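You operate a simulated robot arm through the tools that you are given. There is no shell and no other tool.

You are at the controls of a simulated robot arm. One attempt, no reset.

## Task
Put things in order on the sanding table top. At the end: the wax block stands on top of the rough front; the round brush stands where the number two post (marked "No. 2") stood; the blue stubby driver stands where the wax block stood; the number two post stands where the blue stubby driver stood; whatever was shut is shut again. Leave all else as you found it, and nothing knocked over.

The check looks at the end state, three seconds after you hand in, the way a careful person would. Anything else that was tipped, shoved, dropped, spilled or broken makes it a failure.

## Robot
A 7-joint arm with a two-finger parallel gripper, fixed in place. Base frame: the origin is on the floor under the middle of its stand, x ahead of it, y to its left, z up; the work surface is at about z = 86. Readings come in cm, degrees, newtons and seconds.
With the tool pointing down near the work surface it reaches from about 24 to 68 cm from the base axis. Its first joint turns from -66.0 to 66.0 degrees. Payload 2.4 kg.
Tool frame: the origin (TCP) lies between the finger pads and is the grasp point; the fingertips stand 3 cm ahead of it; z points along the fingers, y is the line along which they close. The gripper opens to 9.4 cm. The fingers are 2.8 cm wide and 1 cm thick; the gripper's body (5 by 9.6 cm) begins 5.5 cm behind the TCP.
Orientation is that of the tool frame in the base frame, as a unit quaternion [w, x, y, z]. With the fingers straight down and closing along the base's y, the tool's x points along the base's -x, its y along +y and its z along -z.

## Interface
- The arm moves only by the tool arm_command. Its arguments are lists of equal length, an entry for each row: "dr": the turn, a rotation vector about the tool's x, y, z in degrees, a list of three; "linear": the shift along the tool's x, y, z in m, a list of three; "claw": the gripper command, from -1 (shut) to 1 (fully open), values between in proportion. In form: {"dr": [[wx, wy, wz], ...], "linear": [[tx, ty, tz], ...], "claw": [claw, ...]}. A call has 1 to 20 rows; each row is the pose to reach, as a shift and turn from the pose commanded when the call began, along the tool's axes at that moment. Rows are played at 5 a second. More than 5 cm and 8.6 degrees between two rows, or a gripper value outside its range, and nothing of the call is played. Where a pose cannot be reached the arm comes as near as it can. A force on the tool above 40 N (or 10 N above the force at the start of the call, whichever is more), or a blocked arm, ends the call early, and 0.2 s more pass. The fingers move at their own pace (about 15.3 cm/s each) and stop on an object; they squeeze with about 21 N. The grip force told is the motor's: it shows also when the fingers shut on nothing. Time passes only in rows, and 0.2 s behind the last, so rows that repeat a pose let the fingers close. It gives the time, the measured TCP pose, the force on the tool (base axes), the opening and the grip force at its end, in the units of the frame above (readings bear some noise), with the torque about the TCP (base axes, N m) and any sound that the robot's microphone picked up.
- Cameras (640 x 400 px; columns grow to the right, rows downward): "scene" is fixed at [6.24, 50.29, 145.67]; the picture's right is [-0.42, -0.91, 0.00], its down [-0.54, 0.25, -0.80] and it looks along [0.73, -0.34, -0.60] (base axes); focal length 309 px, centre (320, 200). "wrist" rides on the gripper at [7.6, 1.4, -10.2] in the tool frame; the picture's right is [-0.18, 0.98, 0.00], its down [-0.75, -0.14, -0.64] and it looks along [-0.63, -0.12, 0.77] (tool axes); focal length 243 px, centre (320, 200). There is no depth. A picture from a camera that has moved, and an enlarged one, comes with that camera's place and axes in the base frame and with its lens. The place of the scene camera against the robot may be out by one fixed shift of up to 1.8 cm in any direction.
- snapshot(camera): a new picture of that camera. No time passes.
- enlarge(camera, box): a new picture of the part [left, top, right, bottom] of that camera's present view, enlarged. No time passes.
- job_done(): hands the job in; it is judged then, once.

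Places have to be worked out from the pictures, the camera data and where the tool is seen. Open the gripper and draw the arm clear of the work before you hand the job in, unless the task says otherwise.

The tools are called after ">>>" by a JSON object that holds its "fn" and its "kwargs". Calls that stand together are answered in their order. arm_command: Moves the arm, as the interface text tells. Its arguments: {"type":"object","properties":{"dr":{"type":"array"},"linear":{"type":"array"},"claw":{"type":"array"}},"required":["dr","linear","claw"]} The other tools are called the same way: snapshot (camera) takes a picture; enlarge (camera, box) takes an enlarged picture of a part of a camera's view; job_done () hands the job in.

At the start:

```text
t: 0.0
ee_pos: [42.42, 9.77, 117.47]
orientation: [0.0, 0.0, 1.0, 0.0]
force: [-0.4, -0.4, 0.1]
wrist_torque: [0.02, 0.01, 0.03]
gripper_width: 9.4
finger_force: 0.0
```

scene: 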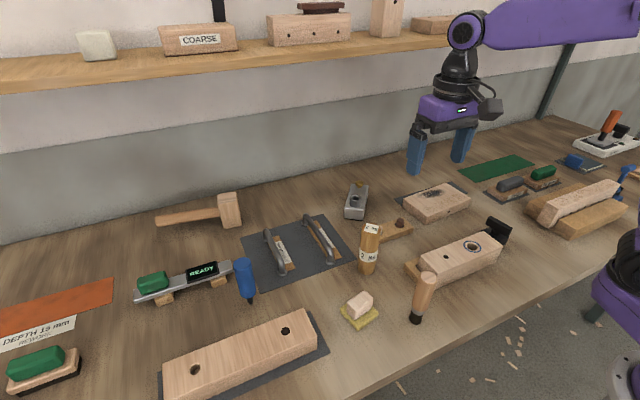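
wrist: 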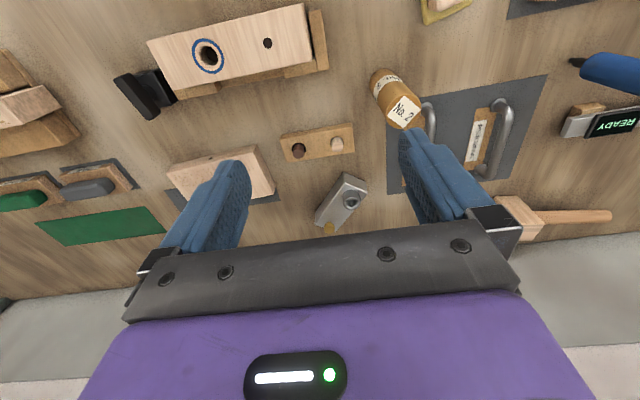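

I start by looking closely at the scene from both cameras before I move anything.

>>> {"fn": "enlarge", "kwargs": {"camera": "scene", "box": [320, 170, 520, 330]}}

>>> {"fn": "enlarge", "kwargs": {"camera": "scene", "box": [120, 190, 380, 390]}}

>>> {"fn": "enlarge", "kwargs": {"camera": "scene", "box": [440, 90, 640, 250]}}

>>> {"fn": "enlarge", "kwargs": {"camera": "scene", "box": [0, 240, 200, 400]}}

>>> {"fn": "enlarge", "kwargs": {"camera": "scene", "box": [60, 0, 460, 120]}}

```text
2.50 times, centred on (420, 250) of scene
camera zoom: at [6.24, 50.29, 145.67], right [-0.42, -0.91, 0.0], down [-0.54, 0.25, -0.8], along [0.73, -0.34, -0.6], focal length 772 px, centre (70, 75)
```

zoom: 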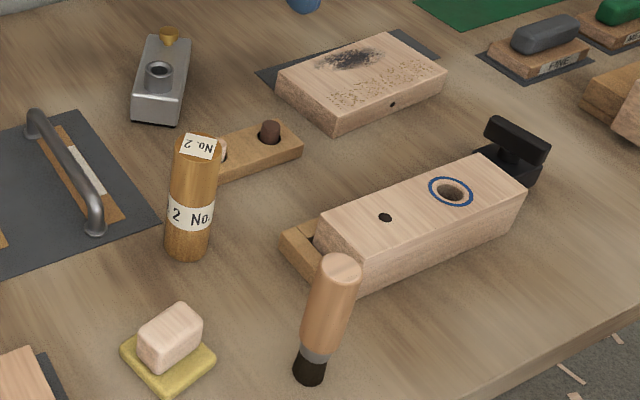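

```text
2.00 times, centred on (250, 290) of scene
camera zoom: at [6.24, 50.29, 145.67], right [-0.42, -0.91, 0.0], down [-0.54, 0.25, -0.8], along [0.73, -0.34, -0.6], focal length 617 px, centre (460, 20)
```

zoom: 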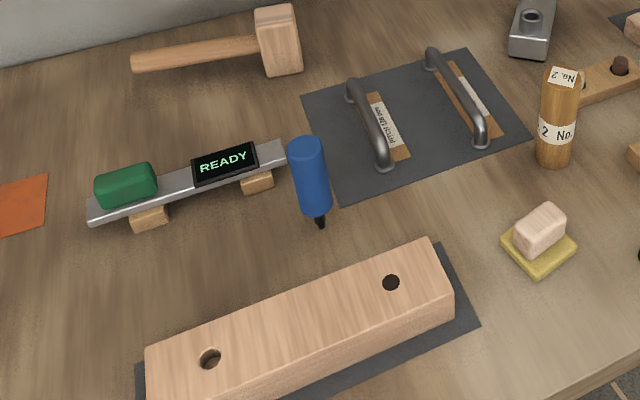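

```text
2.50 times, centred on (540, 170) of scene
camera zoom: at [6.24, 50.29, 145.67], right [-0.42, -0.91, 0.0], down [-0.54, 0.25, -0.8], along [0.73, -0.34, -0.6], focal length 772 px, centre (-230, 275)
```

zoom: 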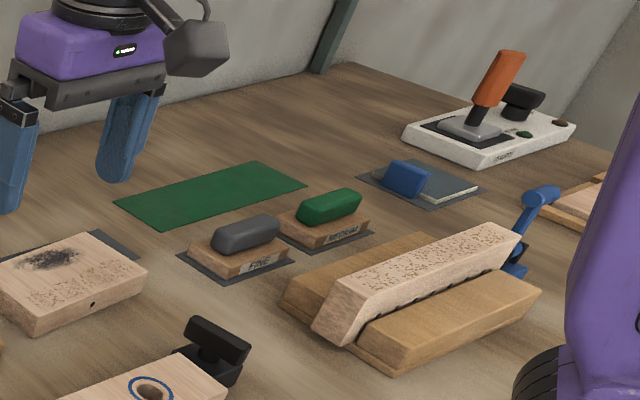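

```text
2.50 times, centred on (100, 320) of scene
camera zoom: at [6.24, 50.29, 145.67], right [-0.42, -0.91, 0.0], down [-0.54, 0.25, -0.8], along [0.73, -0.34, -0.6], focal length 772 px, centre (870, -100)
```

zoom: 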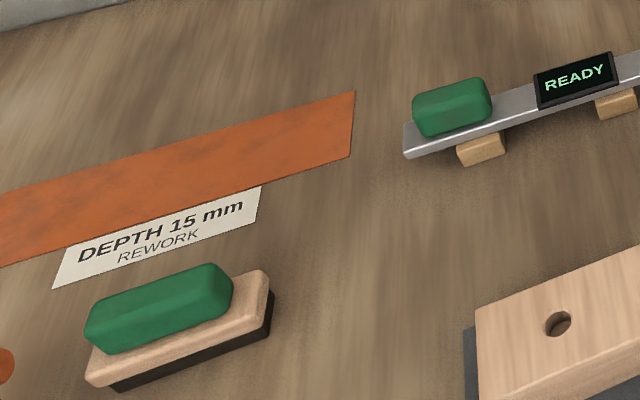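

```text
1.60 times, centred on (260, 60) of scene
camera zoom: at [6.24, 50.29, 145.67], right [-0.42, -0.91, 0.0], down [-0.54, 0.25, -0.8], along [0.73, -0.34, -0.6], focal length 494 px, centre (416, 424)
```

zoom: 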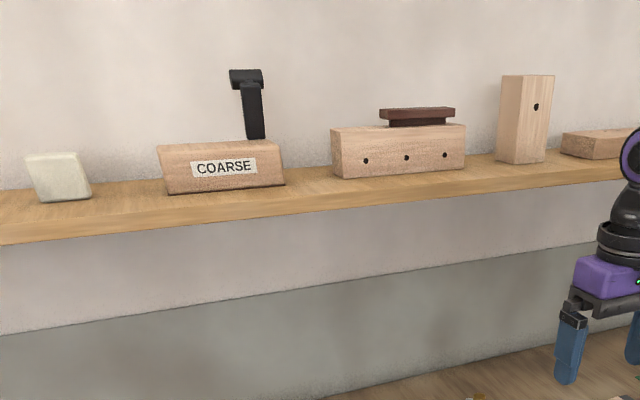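

The scene view shows the round brush, the No. 2 post, the blue driver and a pale block on a yellow pad. I now enlarge parts of the wrist view to identify the fronts and the wax block.

>>> {"fn": "enlarge", "kwargs": {"camera": "wrist", "box": [100, 0, 340, 150]}}

>>> {"fn": "enlarge", "kwargs": {"camera": "wrist", "box": [340, 0, 640, 190]}}

>>> {"fn": "enlarge", "kwargs": {"camera": "wrist", "box": [0, 100, 400, 280]}}

>>> {"fn": "enlarge", "kwargs": {"camera": "scene", "box": [200, 230, 300, 310]}}

>>> {"fn": "enlarge", "kwargs": {"camera": "scene", "box": [330, 270, 450, 340]}}

>>> {"fn": "enlarge", "kwargs": {"camera": "scene", "box": [540, 170, 640, 260]}}

```text
2.67 times, centred on (220, 75) of wrist
camera zoom: at [34.87, 11.31, 127.88], right [0.18, 0.98, 0.0], down [0.75, -0.14, 0.64], along [0.63, -0.12, -0.77], focal length 647 px, centre (587, 533)
```

zoom: 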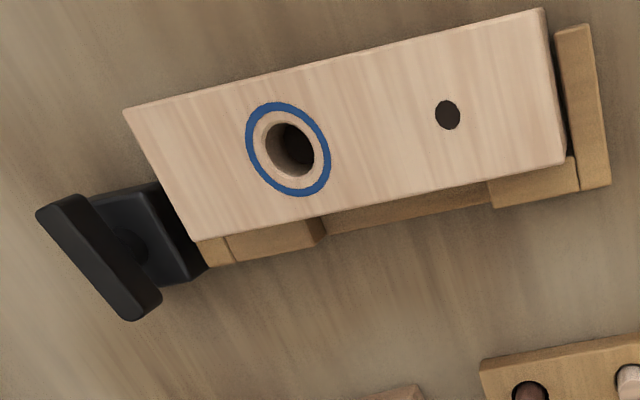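

```text
2.11 times, centred on (490, 95) of wrist
camera zoom: at [34.87, 11.31, 127.88], right [0.18, 0.98, 0.0], down [0.75, -0.14, 0.64], along [0.63, -0.12, -0.77], focal length 511 px, centre (-38, 421)
```

zoom: 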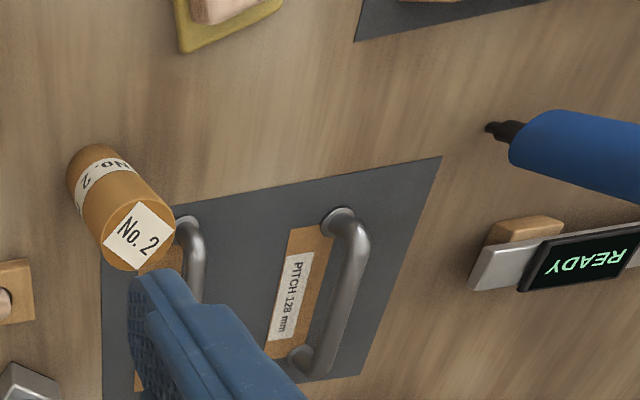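

```text
1.60 times, centred on (200, 190) of wrist
camera zoom: at [34.87, 11.31, 127.88], right [0.18, 0.98, 0.0], down [0.75, -0.14, 0.64], along [0.63, -0.12, -0.77], focal length 388 px, centre (512, 216)
```

zoom: 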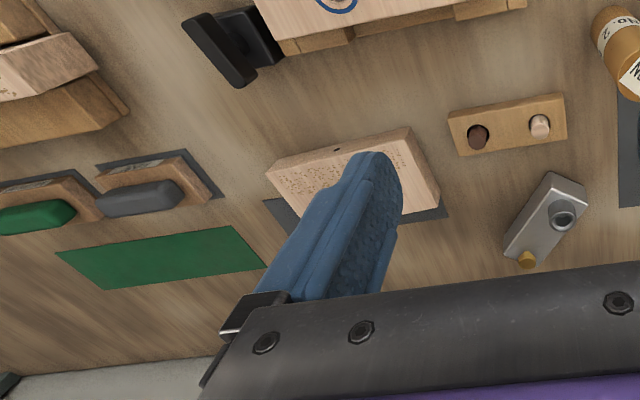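

```text
5.00 times, centred on (250, 270) of scene
camera zoom: at [6.24, 50.29, 145.67], right [-0.42, -0.91, 0.0], down [-0.54, 0.25, -0.8], along [0.73, -0.34, -0.6], focal length 1543 px, centre (670, -150)
```

zoom: 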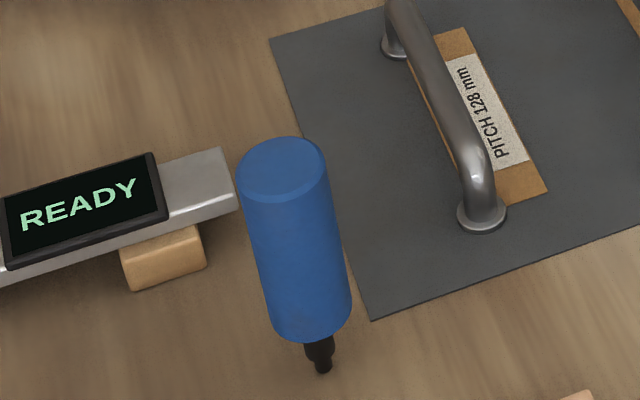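

```text
5.33 times, centred on (390, 305) of scene
camera zoom: at [6.24, 50.29, 145.67], right [-0.42, -0.91, 0.0], down [-0.54, 0.25, -0.8], along [0.73, -0.34, -0.6], focal length 1646 px, centre (-53, -360)
```

zoom: 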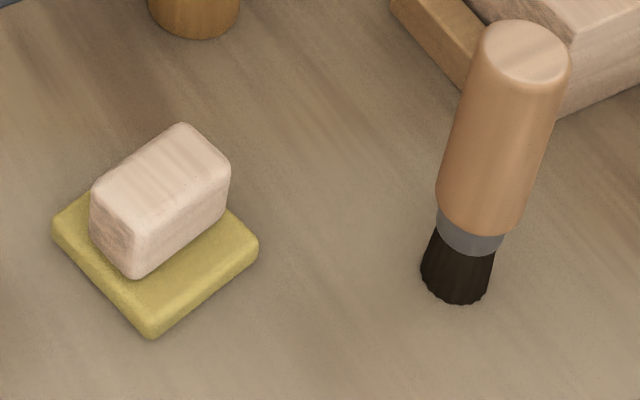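

```text
4.44 times, centred on (590, 215) of scene
camera zoom: at [6.24, 50.29, 145.67], right [-0.42, -0.91, 0.0], down [-0.54, 0.25, -0.8], along [0.73, -0.34, -0.6], focal length 1372 px, centre (-880, 133)
```

zoom: 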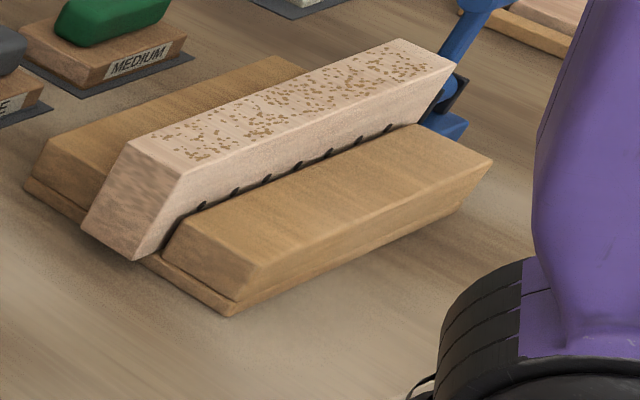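

The pale block on the yellow pad may be the wax block, but it could also be something else, so I move the wrist camera over that area for a closer look. I keep the fingers well above everything.

>>> {"fn": "arm_command", "kwargs": {"dr": [[0, 0, 0], [0, 0, 0], [0, 0, 0], [0, 0, 0], [0, 0, 0]], "linear": [[0.008, 0.035, 0.015], [0.016, 0.07, 0.03], [0.024, 0.105, 0.045], [0.032, 0.14, 0.06], [0.04, 0.16, 0.07]], "claw": [1, 1, 1, 1, 1]}}

>>> {"fn": "snapshot", "kwargs": {"camera": "wrist"}}

>>> {"fn": "enlarge", "kwargs": {"camera": "wrist", "box": [220, 0, 420, 150]}}

>>> {"fn": "snapshot", "kwargs": {"camera": "scene"}}

```text
t: 1.2
ee_pos: [38.58, 25.8, 110.51]
orientation: [0.001, 0.0, 1.0, 0.001]
force: [0.2, 1.0, -0.6]
wrist_torque: [-0.03, 0.02, 0.0]
gripper_width: 9.42
finger_force: 0.0
```

```text
taken
camera wrist: at [30.95, 27.32, 120.9], right [0.18, 0.98, 0.0], down [0.75, -0.14, 0.64], along [0.63, -0.12, -0.77], focal length 243 px, centre (320, 200)
```

wrist: 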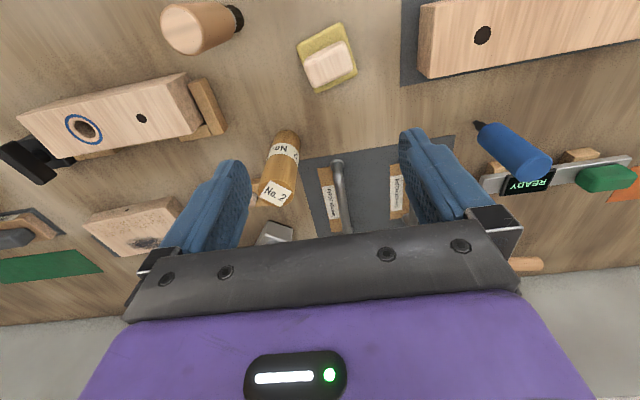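

```text
2.67 times, centred on (320, 75) of wrist
camera zoom: at [30.95, 27.32, 120.9], right [0.18, 0.98, 0.0], down [0.75, -0.14, 0.64], along [0.63, -0.12, -0.77], focal length 647 px, centre (320, 533)
```

zoom: 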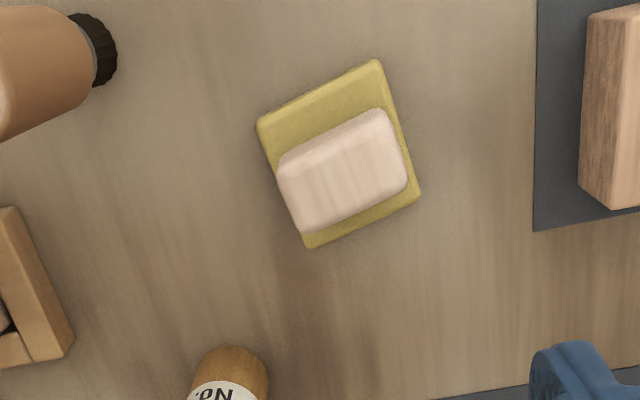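

```text
taken
```

scene: 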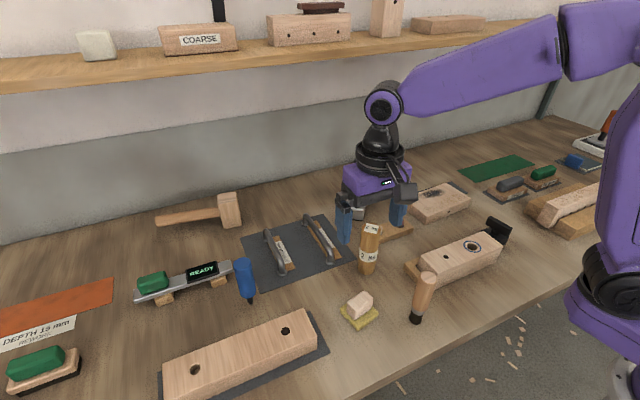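

The post and brush are each about 14 cm tall and the driver about 12 cm, standing on its tip. I go lower for a sharper look at the pale block and the yellow pad.

>>> {"fn": "arm_command", "kwargs": {"dr": [[0, 0, 0], [0, 0, 0]], "linear": [[0.02, 0.015, 0.02], [0.04, 0.03, 0.04]], "claw": [1, 1]}}

>>> {"fn": "snapshot", "kwargs": {"camera": "wrist"}}

>>> {"fn": "enlarge", "kwargs": {"camera": "wrist", "box": [260, 30, 380, 130]}}

>>> {"fn": "enlarge", "kwargs": {"camera": "scene", "box": [330, 285, 390, 335]}}

>>> {"fn": "enlarge", "kwargs": {"camera": "scene", "box": [70, 20, 130, 70]}}

```text
t: 1.8
ee_pos: [34.49, 28.88, 106.41]
orientation: [0.001, 0.001, 1.0, 0.0]
force: [0.1, -0.8, 0.5]
wrist_torque: [0.02, -0.02, 0.01]
gripper_width: 9.42
finger_force: 0.0
```

```text
taken
camera wrist: at [26.91, 30.32, 116.88], right [0.18, 0.98, 0.0], down [0.75, -0.14, 0.64], along [0.63, -0.12, -0.77], focal length 243 px, centre (320, 200)
```

wrist: 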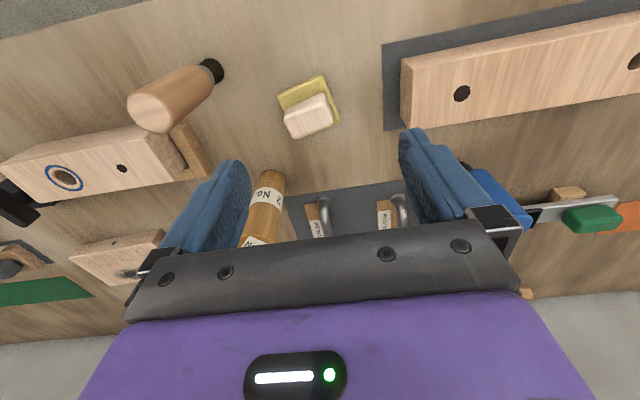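

```text
4.00 times, centred on (320, 80) of wrist
camera zoom: at [26.91, 30.32, 116.88], right [0.18, 0.98, 0.0], down [0.75, -0.14, 0.64], along [0.63, -0.12, -0.77], focal length 970 px, centre (320, 680)
```

zoom: 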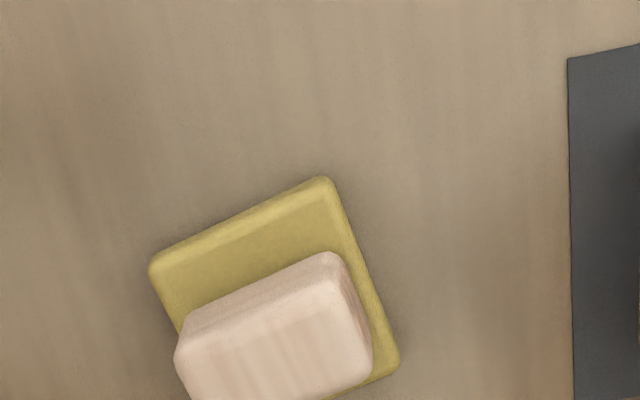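

```text
8.00 times, centred on (360, 310) of scene
camera zoom: at [6.24, 50.29, 145.67], right [-0.42, -0.91, 0.0], down [-0.54, 0.25, -0.8], along [0.73, -0.34, -0.6], focal length 2469 px, centre (0, -680)
```

zoom: 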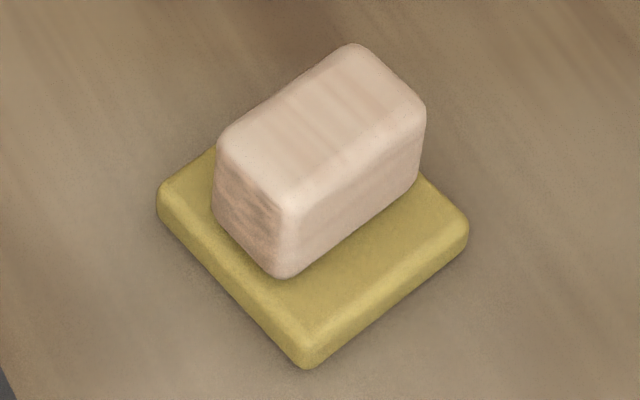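

```text
8.00 times, centred on (100, 45) of scene
camera zoom: at [6.24, 50.29, 145.67], right [-0.42, -0.91, 0.0], down [-0.54, 0.25, -0.8], along [0.73, -0.34, -0.6], focal length 2469 px, centre (2080, 1440)
```

zoom: 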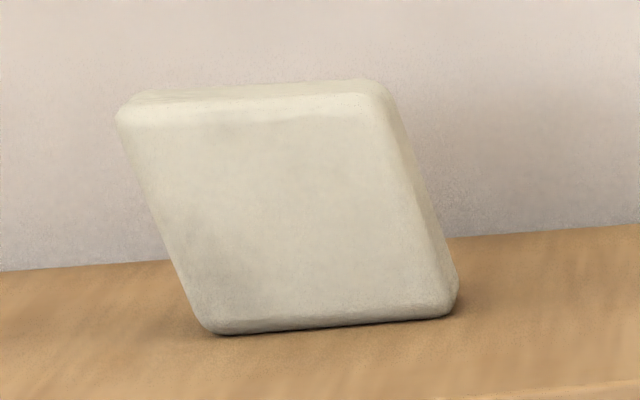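

The pale piece shows wood grain with end grain and sits squarely centred on the 6 × 6 cm yellow slab. That suggests a wax slab with a wooden grip, and lifting it gently will show whether they are one piece. Next I look at the fronts on the right side.

>>> {"fn": "arm_command", "kwargs": {"dr": [[0, 0, 0], [0, 0, 0], [0, 0, 0], [0, 0, 0], [0, 0, 0], [0, 0, 0], [0, 0, 0], [0, 0, 0], [0, 0, 0], [0, 0, 0]], "linear": [[-0.01, -0.03, -0.02], [-0.02, -0.065, -0.04], [-0.035, -0.105, -0.05], [-0.05, -0.145, -0.06], [-0.065, -0.185, -0.07], [-0.08, -0.225, -0.07], [-0.095, -0.265, -0.07], [-0.11, -0.305, -0.07], [-0.125, -0.345, -0.07], [-0.14, -0.38, -0.07]], "claw": [1, 1, 1, 1, 1, 1, 1, 1, 1, 1]}}

>>> {"fn": "snapshot", "kwargs": {"camera": "wrist"}}

>>> {"fn": "snapshot", "kwargs": {"camera": "scene"}}

>>> {"fn": "enlarge", "kwargs": {"camera": "wrist", "box": [200, 60, 440, 210]}}

>>> {"fn": "enlarge", "kwargs": {"camera": "wrist", "box": [0, 0, 260, 160]}}

```text
t: 4.0
ee_pos: [48.45, -9.31, 113.46]
orientation: [-0.001, 0.0, 1.0, -0.001]
force: [-0.6, 0.4, -0.2]
wrist_torque: [0.0, 0.0, 0.04]
gripper_width: 9.37
finger_force: 0.1
```

```text
taken
camera wrist: at [40.86, -7.77, 123.88], right [0.18, 0.98, 0.0], down [0.75, -0.14, 0.64], along [0.63, -0.12, -0.77], focal length 243 px, centre (320, 200)
```

wrist: 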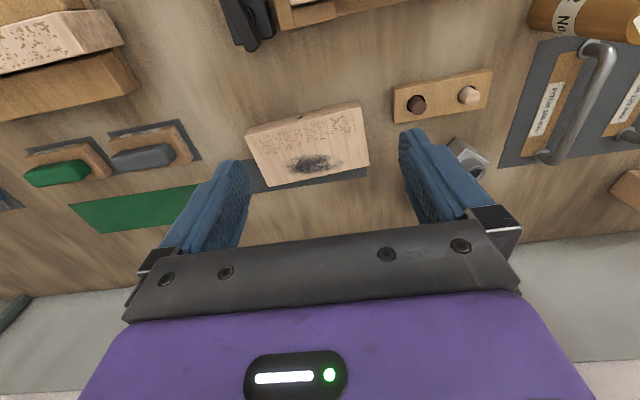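

```text
taken
```

scene: 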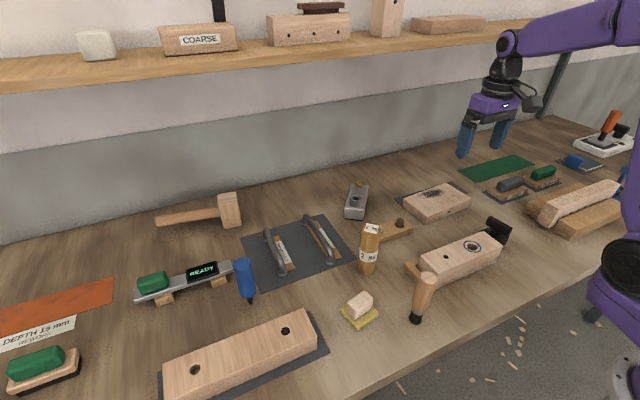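

```text
2.67 times, centred on (320, 135) of wrist
camera zoom: at [40.86, -7.77, 123.88], right [0.18, 0.98, 0.0], down [0.75, -0.14, 0.64], along [0.63, -0.12, -0.77], focal length 647 px, centre (320, 373)
```

zoom: 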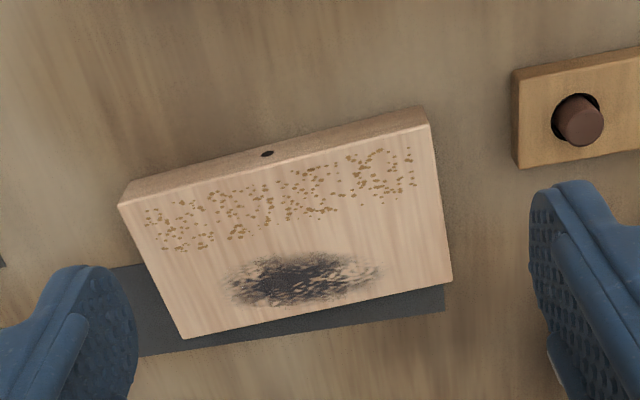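

```text
2.46 times, centred on (130, 80) of wrist
camera zoom: at [40.86, -7.77, 123.88], right [0.18, 0.98, 0.0], down [0.75, -0.14, 0.64], along [0.63, -0.12, -0.77], focal length 597 px, centre (788, 495)
```

zoom: 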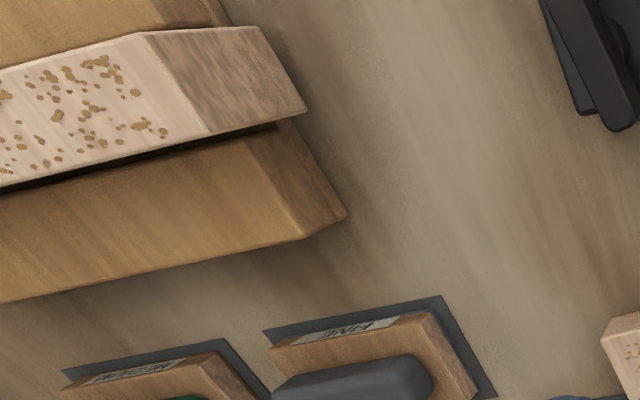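

The block at about (59, −13) lies flat with speckles and a dark smear; another speckled piece sits in a cradle further right. I move over to look at that one and the rest of the right side.

>>> {"fn": "arm_command", "kwargs": {"dr": [[0, 0, 0], [0, 0, 0], [0, 0, 0], [0, 0, 0], [0, 0, 0], [0, 0, 0], [0, 0, 0], [0, 0, 0]], "linear": [[0.01, -0.04, -0.01], [0.02, -0.08, -0.02], [0.03, -0.12, -0.03], [0.04, -0.16, -0.03], [0.05, -0.2, -0.03], [0.06, -0.24, -0.03], [0.07, -0.28, -0.03], [0.08, -0.31, -0.03]], "claw": [1, 1, 1, 1, 1, 1, 1, 1]}}

>>> {"fn": "snapshot", "kwargs": {"camera": "wrist"}}

>>> {"fn": "enlarge", "kwargs": {"camera": "wrist", "box": [100, 0, 420, 200]}}

>>> {"fn": "enlarge", "kwargs": {"camera": "scene", "box": [480, 100, 640, 250]}}

>>> {"fn": "enlarge", "kwargs": {"camera": "scene", "box": [390, 170, 490, 240]}}

```text
t: 5.8
ee_pos: [40.46, -40.3, 116.5]
orientation: [0.0, -0.001, 1.0, -0.001]
force: [0.6, 1.1, -0.4]
wrist_torque: [0.01, 0.01, 0.0]
gripper_width: 9.4
finger_force: 0.0
```

```text
taken
camera wrist: at [32.81, -38.78, 126.87], right [0.18, 0.98, 0.0], down [0.75, -0.14, 0.64], along [0.63, -0.12, -0.77], focal length 243 px, centre (320, 200)
```

wrist: 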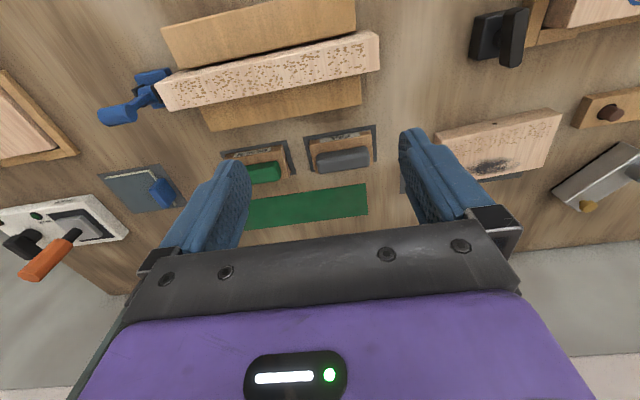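

```text
2.00 times, centred on (260, 100) of wrist
camera zoom: at [32.81, -38.78, 126.87], right [0.18, 0.98, 0.0], down [0.75, -0.14, 0.64], along [0.63, -0.12, -0.77], focal length 485 px, centre (440, 400)
```

zoom: 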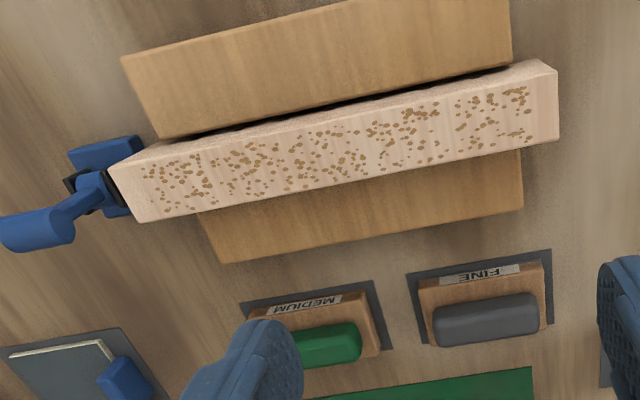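

```text
2.67 times, centred on (560, 175) of scene
camera zoom: at [6.23, 50.29, 145.67], right [-0.42, -0.91, 0.0], down [-0.54, 0.25, -0.8], along [0.73, -0.34, -0.6], focal length 823 px, centre (-320, 267)
```

zoom: 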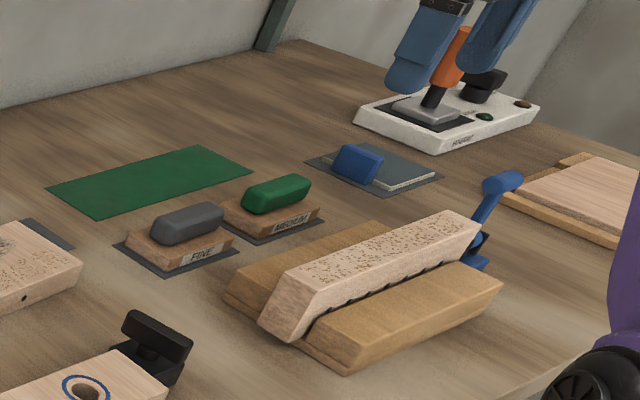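

```text
5.71 times, centred on (440, 205) of scene
camera zoom: at [6.23, 50.29, 145.67], right [-0.42, -0.91, 0.0], down [-0.54, 0.25, -0.8], along [0.73, -0.34, -0.6], focal length 1764 px, centre (-366, 171)
```

zoom: 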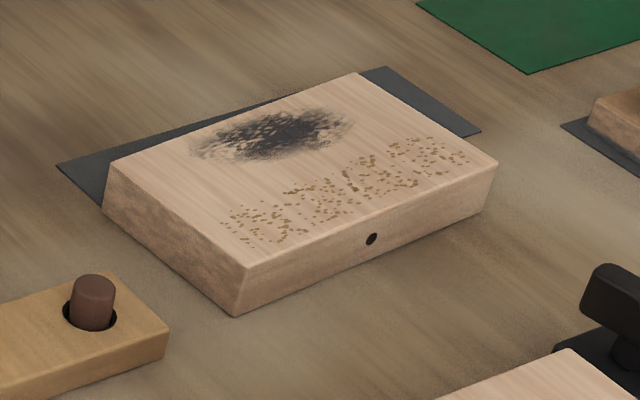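

A third panel sits at the far right in a wooden frame, so I look at it before I decide which piece is the rough front.

>>> {"fn": "arm_command", "kwargs": {"dr": [[0, 0, 0], [0, 0, 0], [0, 0, 0], [0, 0, 0], [0, 0, 0]], "linear": [[0.02, -0.03, 0], [0.04, -0.06, 0], [0.06, -0.09, 0], [0.08, -0.12, 0], [0.1, -0.14, 0]], "claw": [1, 1, 1, 1, 1]}}

>>> {"fn": "snapshot", "kwargs": {"camera": "wrist"}}

>>> {"fn": "enlarge", "kwargs": {"camera": "wrist", "box": [40, 40, 280, 200]}}

>>> {"fn": "snapshot", "kwargs": {"camera": "scene"}}

```text
t: 7.0
ee_pos: [30.42, -54.2, 116.36]
orientation: [0.0, 0.0, 1.0, 0.0]
force: [0.3, -0.8, -0.6]
wrist_torque: [-0.02, 0.02, 0.01]
gripper_width: 9.41
finger_force: 0.1
```

```text
taken
camera wrist: at [22.83, -52.66, 126.84], right [0.18, 0.98, 0.0], down [0.75, -0.14, 0.64], along [0.63, -0.12, -0.77], focal length 243 px, centre (320, 200)
```

wrist: 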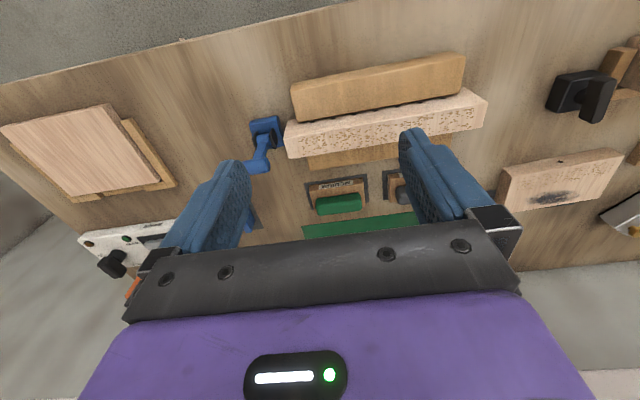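

```text
2.50 times, centred on (160, 120) of wrist
camera zoom: at [22.83, -52.66, 126.84], right [0.18, 0.98, 0.0], down [0.75, -0.14, 0.64], along [0.63, -0.12, -0.77], focal length 606 px, centre (720, 400)
```

zoom: 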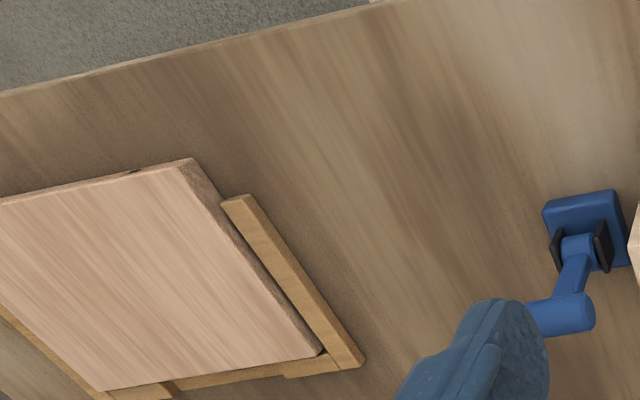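

```text
taken
```

scene: 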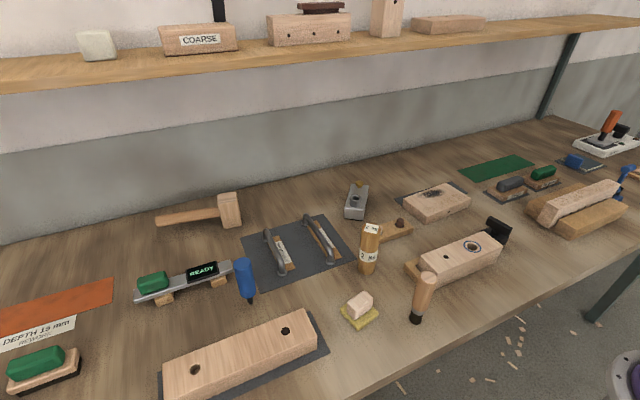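

The far-right panel is smooth and the cradled piece is a clamped bar. So the rough front is the flat speckled and smudged block, centred near (58.6, −12.6) with its top at about z = 89.5. I go back above the wax block and turn the tool 13° to line up with it.

>>> {"fn": "arm_command", "kwargs": {"dr": [[0, 0, 0], [0, 0, 0], [0, 0, -1], [0, 0, -2], [0, 0, -3], [0, 0, -4], [0, 0, -5], [0, 0, -6], [0, 0, -7], [0, 0, -8], [0, 0, -9], [0, 0, -10], [0, 0, -11], [0, 0, -12], [0, 0, -13], [0, 0, -13], [0, 0, -13], [0, 0, -13], [0, 0, -13]], "linear": [[-0.003, 0.045, 0], [-0.007, 0.09, 0], [-0.01, 0.135, 0], [-0.014, 0.18, 0], [-0.018, 0.225, 0], [-0.022, 0.27, 0], [-0.026, 0.315, 0], [-0.03, 0.36, 0], [-0.033, 0.405, 0], [-0.037, 0.45, 0], [-0.041, 0.495, 0], [-0.044, 0.54, 0], [-0.048, 0.585, 0], [-0.052, 0.63, 0], [-0.055, 0.675, 0], [-0.059, 0.72, 0.01], [-0.063, 0.76, 0.02], [-0.066, 0.8, 0.035], [-0.066, 0.812, 0.05]], "claw": [1, 1, 1, 1, 1, 1, 1, 1, 1, 1, 1, 1, 1, 1, 1, 1, 1, 1, 1]}}

>>> {"fn": "snapshot", "kwargs": {"camera": "wrist"}}

>>> {"fn": "enlarge", "kwargs": {"camera": "wrist", "box": [260, 30, 380, 130]}}

>>> {"fn": "enlarge", "kwargs": {"camera": "wrist", "box": [400, 60, 640, 220]}}

>>> {"fn": "enlarge", "kwargs": {"camera": "wrist", "box": [180, 0, 340, 240]}}

```text
t: 11.0
ee_pos: [37.06, 26.96, 111.45]
orientation: [-0.001, -0.113, 0.994, 0.001]
force: [0.0, -0.2, -0.2]
wrist_torque: [0.02, -0.03, -0.03]
gripper_width: 9.41
finger_force: 0.1
```

```text
taken
camera wrist: at [29.29, 26.86, 121.89], right [-0.04, 1.0, 0.0], down [0.77, 0.03, 0.64], along [0.64, 0.03, -0.77], focal length 243 px, centre (320, 200)
```

wrist: 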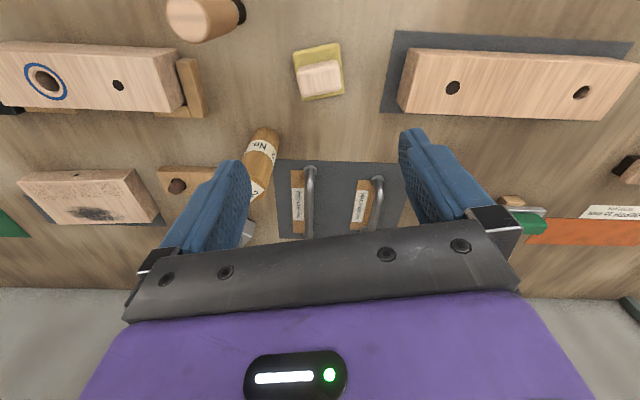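

```text
4.00 times, centred on (320, 80) of wrist
camera zoom: at [29.29, 26.86, 121.89], right [-0.04, 1.0, 0.0], down [0.77, 0.03, 0.64], along [0.64, 0.03, -0.77], focal length 970 px, centre (320, 680)
```

zoom: 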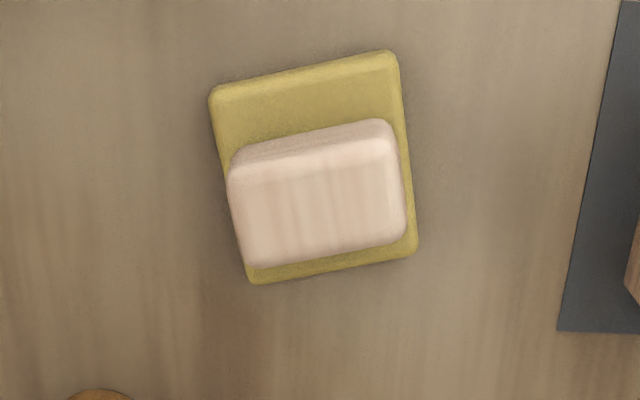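

```text
2.50 times, centred on (520, 140) of wrist
camera zoom: at [29.29, 26.86, 121.89], right [-0.04, 1.0, 0.0], down [0.77, 0.03, 0.64], along [0.64, 0.03, -0.77], focal length 606 px, centre (-180, 350)
```

zoom: 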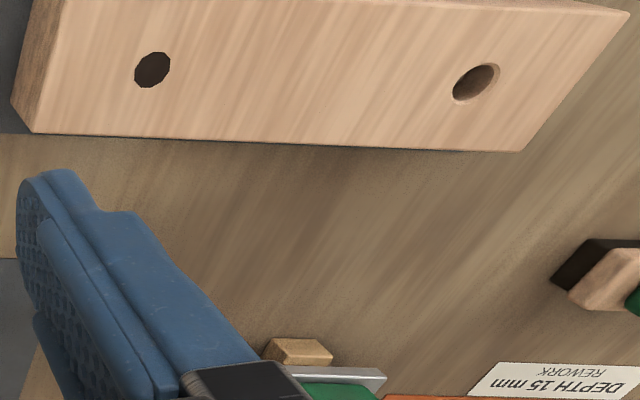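

```text
1.67 times, centred on (260, 120) of wrist
camera zoom: at [29.29, 26.86, 121.89], right [-0.04, 1.0, 0.0], down [0.77, 0.03, 0.64], along [0.64, 0.03, -0.77], focal length 404 px, centre (420, 333)
```

zoom: 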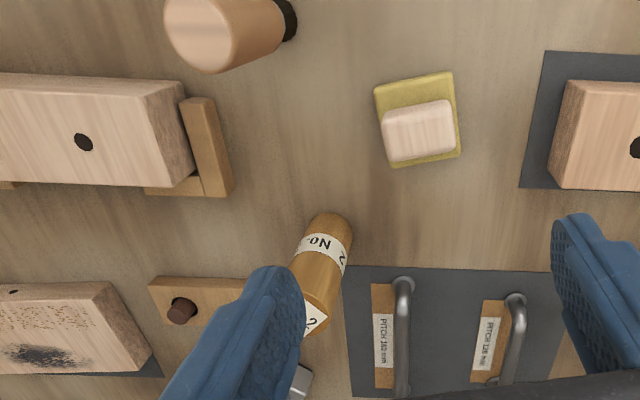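

The slab's centre works out to about (36.9, 27.2), rotated 13°, with the pale grip centred on it. I lower straight down with the fingers open so the tips stay about 1 cm above the slab.

>>> {"fn": "arm_command", "kwargs": {"dr": [[0, 0, 0], [0, 0, 0], [0, 0, 0], [0, 0, 0], [0, 0, 0], [0, 0, 0], [0, 0, 0]], "linear": [[0.001, 0.003, 0.04], [0.001, 0.003, 0.08], [0.001, 0.003, 0.12], [0.001, 0.003, 0.155], [0.001, 0.003, 0.185], [0.001, 0.003, 0.2], [0.001, 0.003, 0.204]], "claw": [1, 1, 1, 1, 1, 1, 1]}}

>>> {"fn": "snapshot", "kwargs": {"camera": "wrist"}}

>>> {"fn": "enlarge", "kwargs": {"camera": "scene", "box": [300, 230, 440, 340]}}

```text
t: 12.6
ee_pos: [36.96, 27.36, 91.01]
orientation: [0.001, -0.113, 0.994, 0.0]
force: [-0.3, 1.0, 0.7]
wrist_torque: [0.0, 0.0, 0.01]
gripper_width: 9.41
finger_force: 0.1
```

```text
taken
camera wrist: at [29.19, 27.04, 101.44], right [-0.04, 1.0, 0.0], down [0.77, 0.03, 0.64], along [0.64, 0.03, -0.77], focal length 243 px, centre (320, 200)
```

wrist: 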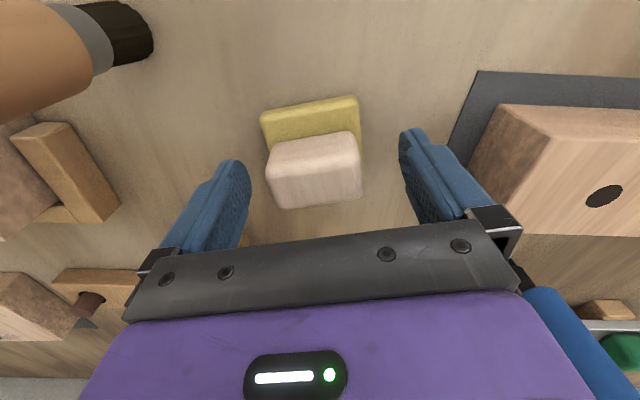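

```text
3.64 times, centred on (370, 285) of scene
camera zoom: at [6.24, 50.29, 145.67], right [-0.42, -0.91, 0.0], down [-0.54, 0.25, -0.8], along [0.73, -0.34, -0.6], focal length 1122 px, centre (138, -109)
```

zoom: 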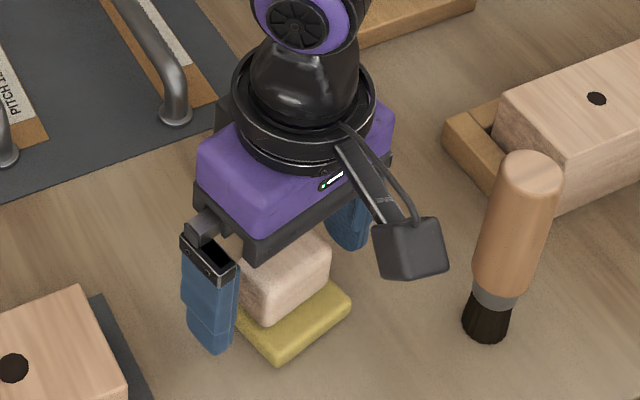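

The pale grip is centred between the fingers. I close them gradually and then squeeze.

>>> {"fn": "arm_command", "kwargs": {"dr": [[0, 0, 0], [0, 0, 0], [0, 0, 0], [0, 0, 0], [0, 0, 0], [0, 0, 0]], "linear": [[0, 0, 0], [0, 0, 0], [0, 0, 0], [0, 0, 0], [0, 0, 0], [0, 0, 0]], "claw": [0.3, 0.15, 0.05, -0.05, -1, -1]}}

>>> {"fn": "snapshot", "kwargs": {"camera": "wrist"}}

```text
t: 14.0
ee_pos: [36.97, 27.29, 91.09]
orientation: [0.0, -0.114, 0.994, 0.0]
force: [-0.5, -0.4, -0.1]
wrist_torque: [0.03, 0.0, 0.0]
gripper_width: 5.6
finger_force: 21.1
```

```text
taken
camera wrist: at [29.2, 27.05, 101.48], right [-0.04, 1.0, 0.0], down [0.77, 0.03, 0.64], along [0.64, 0.03, -0.77], focal length 243 px, centre (320, 200)
```

wrist: 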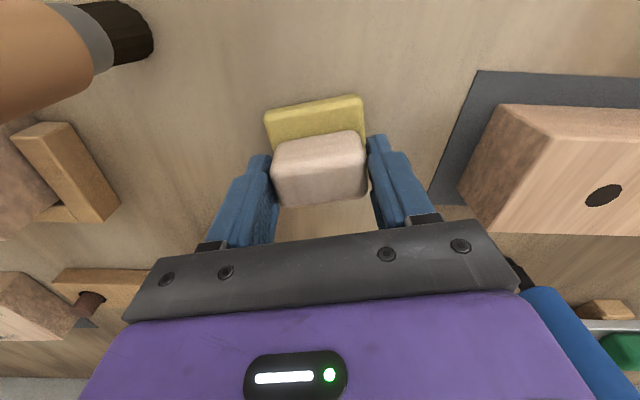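

The grip is 5.6 cm wide, and the slab seems to have moved along with the grip piece. I lift it 3 cm to see whether they are one piece.

>>> {"fn": "arm_command", "kwargs": {"dr": [[0, 0, 0], [0, 0, 0], [0, 0, 0], [0, 0, 0]], "linear": [[0, 0, -0.005], [0, 0, -0.015], [0, 0, -0.03], [0, 0, -0.03]], "claw": [-1, -1, -1, -1]}}

>>> {"fn": "snapshot", "kwargs": {"camera": "wrist"}}

>>> {"fn": "enlarge", "kwargs": {"camera": "scene", "box": [300, 230, 440, 340]}}

```text
t: 15.0
ee_pos: [36.95, 27.29, 94.05]
orientation: [0.0, -0.113, 0.994, 0.0]
force: [0.0, 0.0, 0.1]
wrist_torque: [0.02, 0.01, 0.01]
gripper_width: 0.01
finger_force: 21.8
```

```text
taken
camera wrist: at [29.15, 27.02, 104.47], right [-0.04, 1.0, 0.0], down [0.77, 0.03, 0.64], along [0.64, 0.03, -0.77], focal length 243 px, centre (320, 200)
```

wrist: 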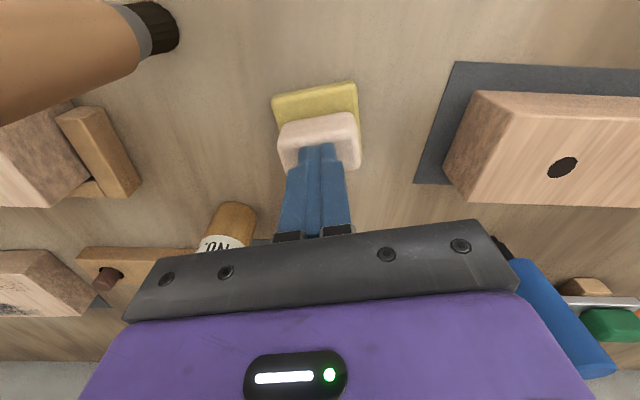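

```text
3.64 times, centred on (370, 285) of scene
camera zoom: at [6.24, 50.29, 145.67], right [-0.42, -0.91, 0.0], down [-0.54, 0.25, -0.8], along [0.73, -0.34, -0.6], focal length 1122 px, centre (138, -109)
```

zoom: 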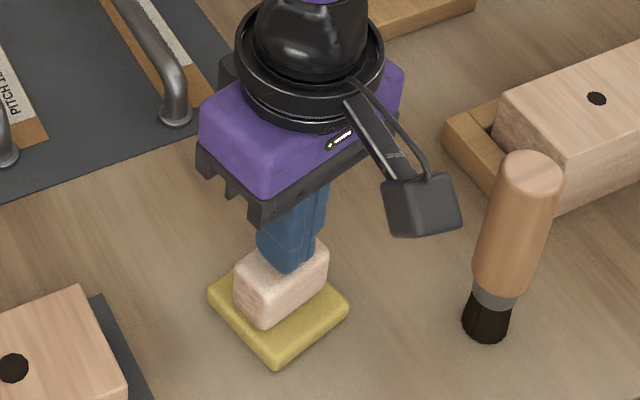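

The fingers slipped off the top of the grip, since they only held its rounded upper edge. It is still standing, so I open, rise and check how it sits before I grip deeper.

>>> {"fn": "arm_command", "kwargs": {"dr": [[0, 0, 0], [0, 0, 0], [0, 0, 0], [0, 0, 0]], "linear": [[0, 0, -0.02], [0, 0, -0.04], [0, 0, -0.06], [0, 0, -0.06]], "claw": [-1, 0, 1, 1]}}

>>> {"fn": "snapshot", "kwargs": {"camera": "wrist"}}

>>> {"fn": "enlarge", "kwargs": {"camera": "wrist", "box": [250, 50, 390, 160]}}

>>> {"fn": "enlarge", "kwargs": {"camera": "scene", "box": [330, 285, 390, 335]}}

```text
t: 16.0
ee_pos: [36.96, 27.35, 100.0]
orientation: [0.0, -0.114, 0.994, 0.0]
force: [-0.6, 0.3, 0.4]
wrist_torque: [-0.01, -0.02, -0.03]
gripper_width: 9.41
finger_force: 0.0
```

```text
taken
camera wrist: at [29.15, 27.09, 110.56], right [-0.04, 1.0, 0.0], down [0.77, 0.03, 0.64], along [0.64, 0.03, -0.77], focal length 243 px, centre (320, 200)
```

wrist: 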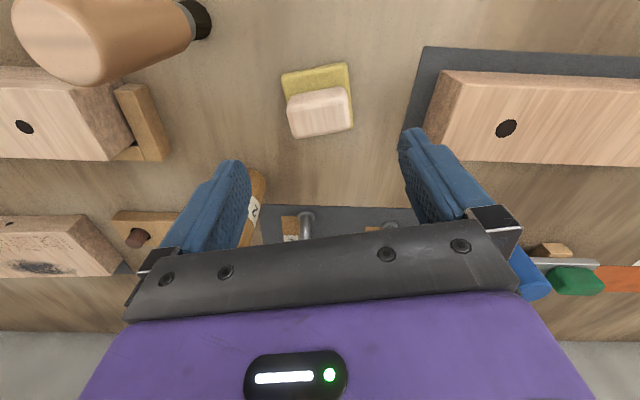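

```text
3.64 times, centred on (320, 105) of wrist
camera zoom: at [29.15, 27.09, 110.56], right [-0.04, 1.0, 0.0], down [0.77, 0.03, 0.64], along [0.64, 0.03, -0.77], focal length 882 px, centre (320, 546)
```

zoom: 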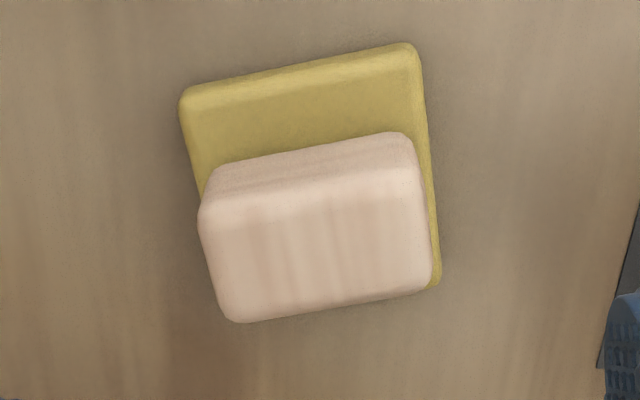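

```text
8.00 times, centred on (360, 310) of scene
camera zoom: at [6.23, 50.29, 145.67], right [-0.42, -0.91, 0.0], down [-0.54, 0.25, -0.8], along [0.73, -0.34, -0.6], focal length 2469 px, centre (0, -680)
```

zoom: 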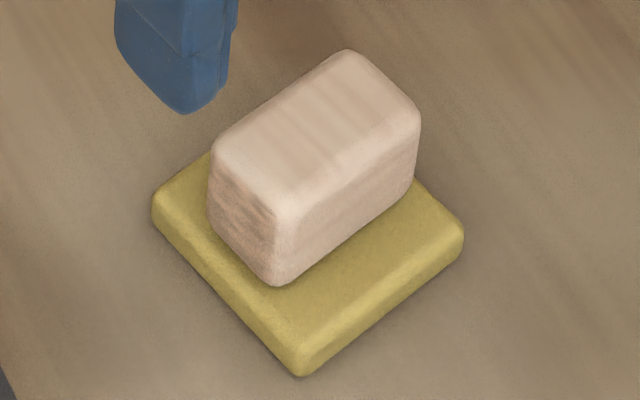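

The slab and grip shifted together by the same 2 mm, so they act as one object: the wax block. I go down again about 0.7 cm deeper, with the tips just above the slab, and grip before a slow lift.

>>> {"fn": "arm_command", "kwargs": {"dr": [[0, 0, 0], [0, 0, 0], [0, 0, 0], [0, 0, 0], [0, 0, 0], [0, 0, 0], [0, 0, 0], [0, 0, 0], [0, 0, 0]], "linear": [[0, 0.001, 0.03], [0, 0.001, 0.06], [0, 0.001, 0.08], [0, 0.001, 0.09], [0, 0.001, 0.096], [0, 0.001, 0.096], [0, 0.001, 0.096], [0, 0.001, 0.096], [0, 0.001, 0.096]], "claw": [1, 1, 1, 1, 1, 0.4, 0.25, 0.2, 0.18]}}

>>> {"fn": "snapshot", "kwargs": {"camera": "wrist"}}

>>> {"fn": "enlarge", "kwargs": {"camera": "scene", "box": [310, 260, 410, 340]}}

```text
t: 18.0
ee_pos: [36.98, 27.37, 90.39]
orientation: [0.0, -0.113, 0.994, 0.0]
force: [-0.6, -0.4, 0.1]
wrist_torque: [0.03, -0.07, 0.04]
gripper_width: 5.66
finger_force: 1.2
```

```text
taken
camera wrist: at [29.15, 27.16, 100.85], right [-0.04, 1.0, 0.0], down [0.77, 0.03, 0.64], along [0.64, 0.03, -0.77], focal length 243 px, centre (320, 200)
```

wrist: 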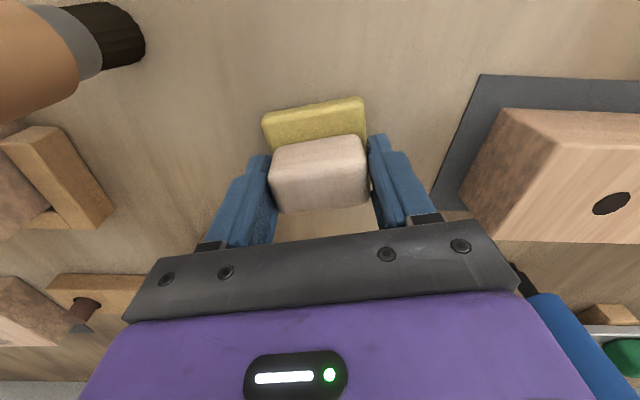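

```text
5.00 times, centred on (360, 300) of scene
camera zoom: at [6.24, 50.29, 145.67], right [-0.42, -0.91, 0.0], down [-0.54, 0.25, -0.8], along [0.73, -0.34, -0.6], focal length 1543 px, centre (120, -300)
```

zoom: 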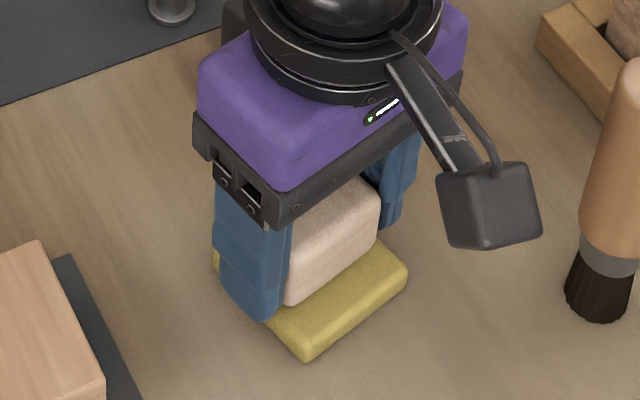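

Contact is at 5.66 cm. Now I squeeze fully and lift very slowly, watching the width.

>>> {"fn": "arm_command", "kwargs": {"dr": [[0, 0, 0], [0, 0, 0], [0, 0, 0], [0, 0, 0], [0, 0, 0]], "linear": [[0, 0, 0], [0, 0, 0], [0, 0, 0], [0, 0, -0.002], [0, 0, -0.005]], "claw": [-1, -1, -1, -1, -1]}}

>>> {"fn": "snapshot", "kwargs": {"camera": "wrist"}}

>>> {"fn": "enlarge", "kwargs": {"camera": "scene", "box": [310, 260, 410, 340]}}

```text
t: 19.2
ee_pos: [36.95, 27.38, 90.85]
orientation: [-0.001, -0.113, 0.994, 0.0]
force: [-0.1, -0.3, -0.9]
wrist_torque: [0.0, -0.01, 0.04]
gripper_width: 5.61
finger_force: 20.7
```

```text
taken
camera wrist: at [29.16, 27.15, 101.36], right [-0.04, 1.0, 0.0], down [0.77, 0.03, 0.64], along [0.64, 0.03, -0.77], focal length 243 px, centre (320, 200)
```

wrist: 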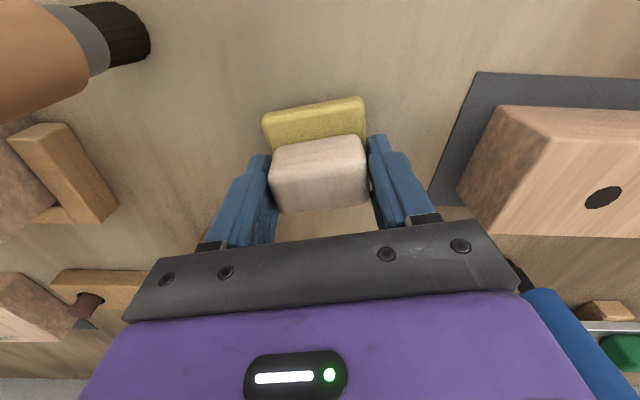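

```text
5.00 times, centred on (360, 300) of scene
camera zoom: at [6.24, 50.29, 145.67], right [-0.42, -0.91, 0.0], down [-0.54, 0.25, -0.8], along [0.73, -0.34, -0.6], focal length 1543 px, centre (120, -300)
```

zoom: 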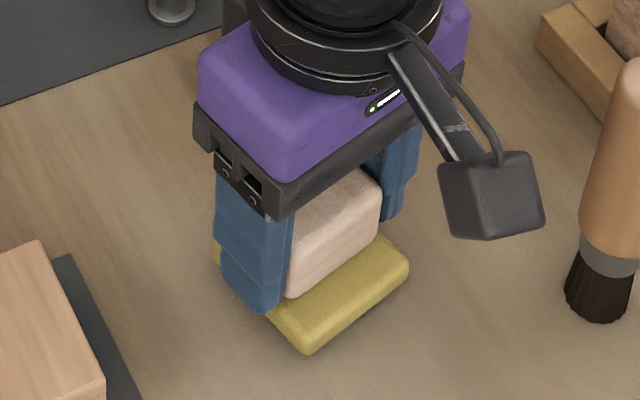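

In the wrist view the slab and grip stayed fixed to the gripper while the table moved, so it is one piece and it is lifting. I keep raising slowly to z ≈ 106.

>>> {"fn": "arm_command", "kwargs": {"dr": [[0, 0, 0], [0, 0, 0], [0, 0, 0], [0, 0, 0], [0, 0, 0], [0, 0, 0], [0, 0, 0], [0, 0, 0], [0, 0, 0], [0, 0, 0]], "linear": [[0, 0, -0.005], [0, 0, -0.01], [0, 0, -0.018], [0, 0, -0.028], [0, 0, -0.042], [0, 0, -0.06], [0, 0, -0.085], [0, 0, -0.11], [0, 0, -0.135], [0, 0, -0.15]], "claw": [-1, -1, -1, -1, -1, -1, -1, -1, -1, -1]}}

>>> {"fn": "snapshot", "kwargs": {"camera": "wrist"}}

>>> {"fn": "snapshot", "kwargs": {"camera": "scene"}}

```text
t: 21.4
ee_pos: [36.99, 27.21, 105.96]
orientation: [0.0, -0.113, 0.994, 0.001]
force: [-0.1, -0.8, -1.7]
wrist_torque: [0.02, 0.02, 0.0]
gripper_width: 5.57
finger_force: 21.0
```

```text
taken
camera wrist: at [29.22, 27.08, 116.43], right [-0.04, 1.0, 0.0], down [0.77, 0.03, 0.64], along [0.64, 0.03, -0.77], focal length 243 px, centre (320, 200)
```

wrist: 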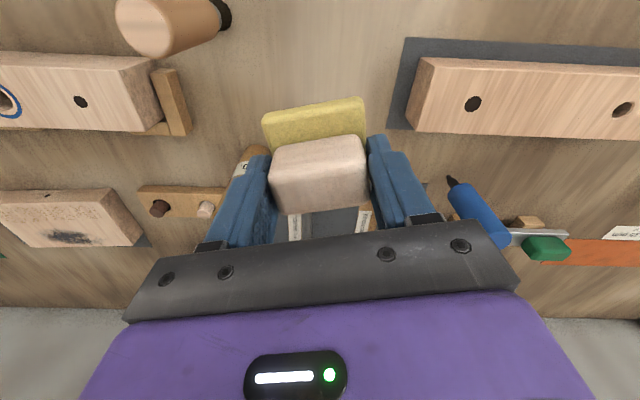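

```text
taken
```

scene: 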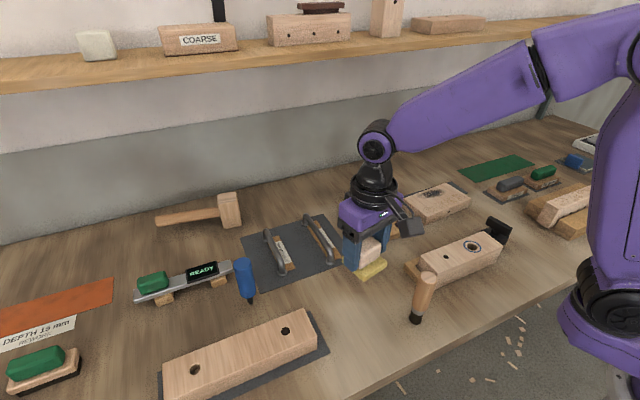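

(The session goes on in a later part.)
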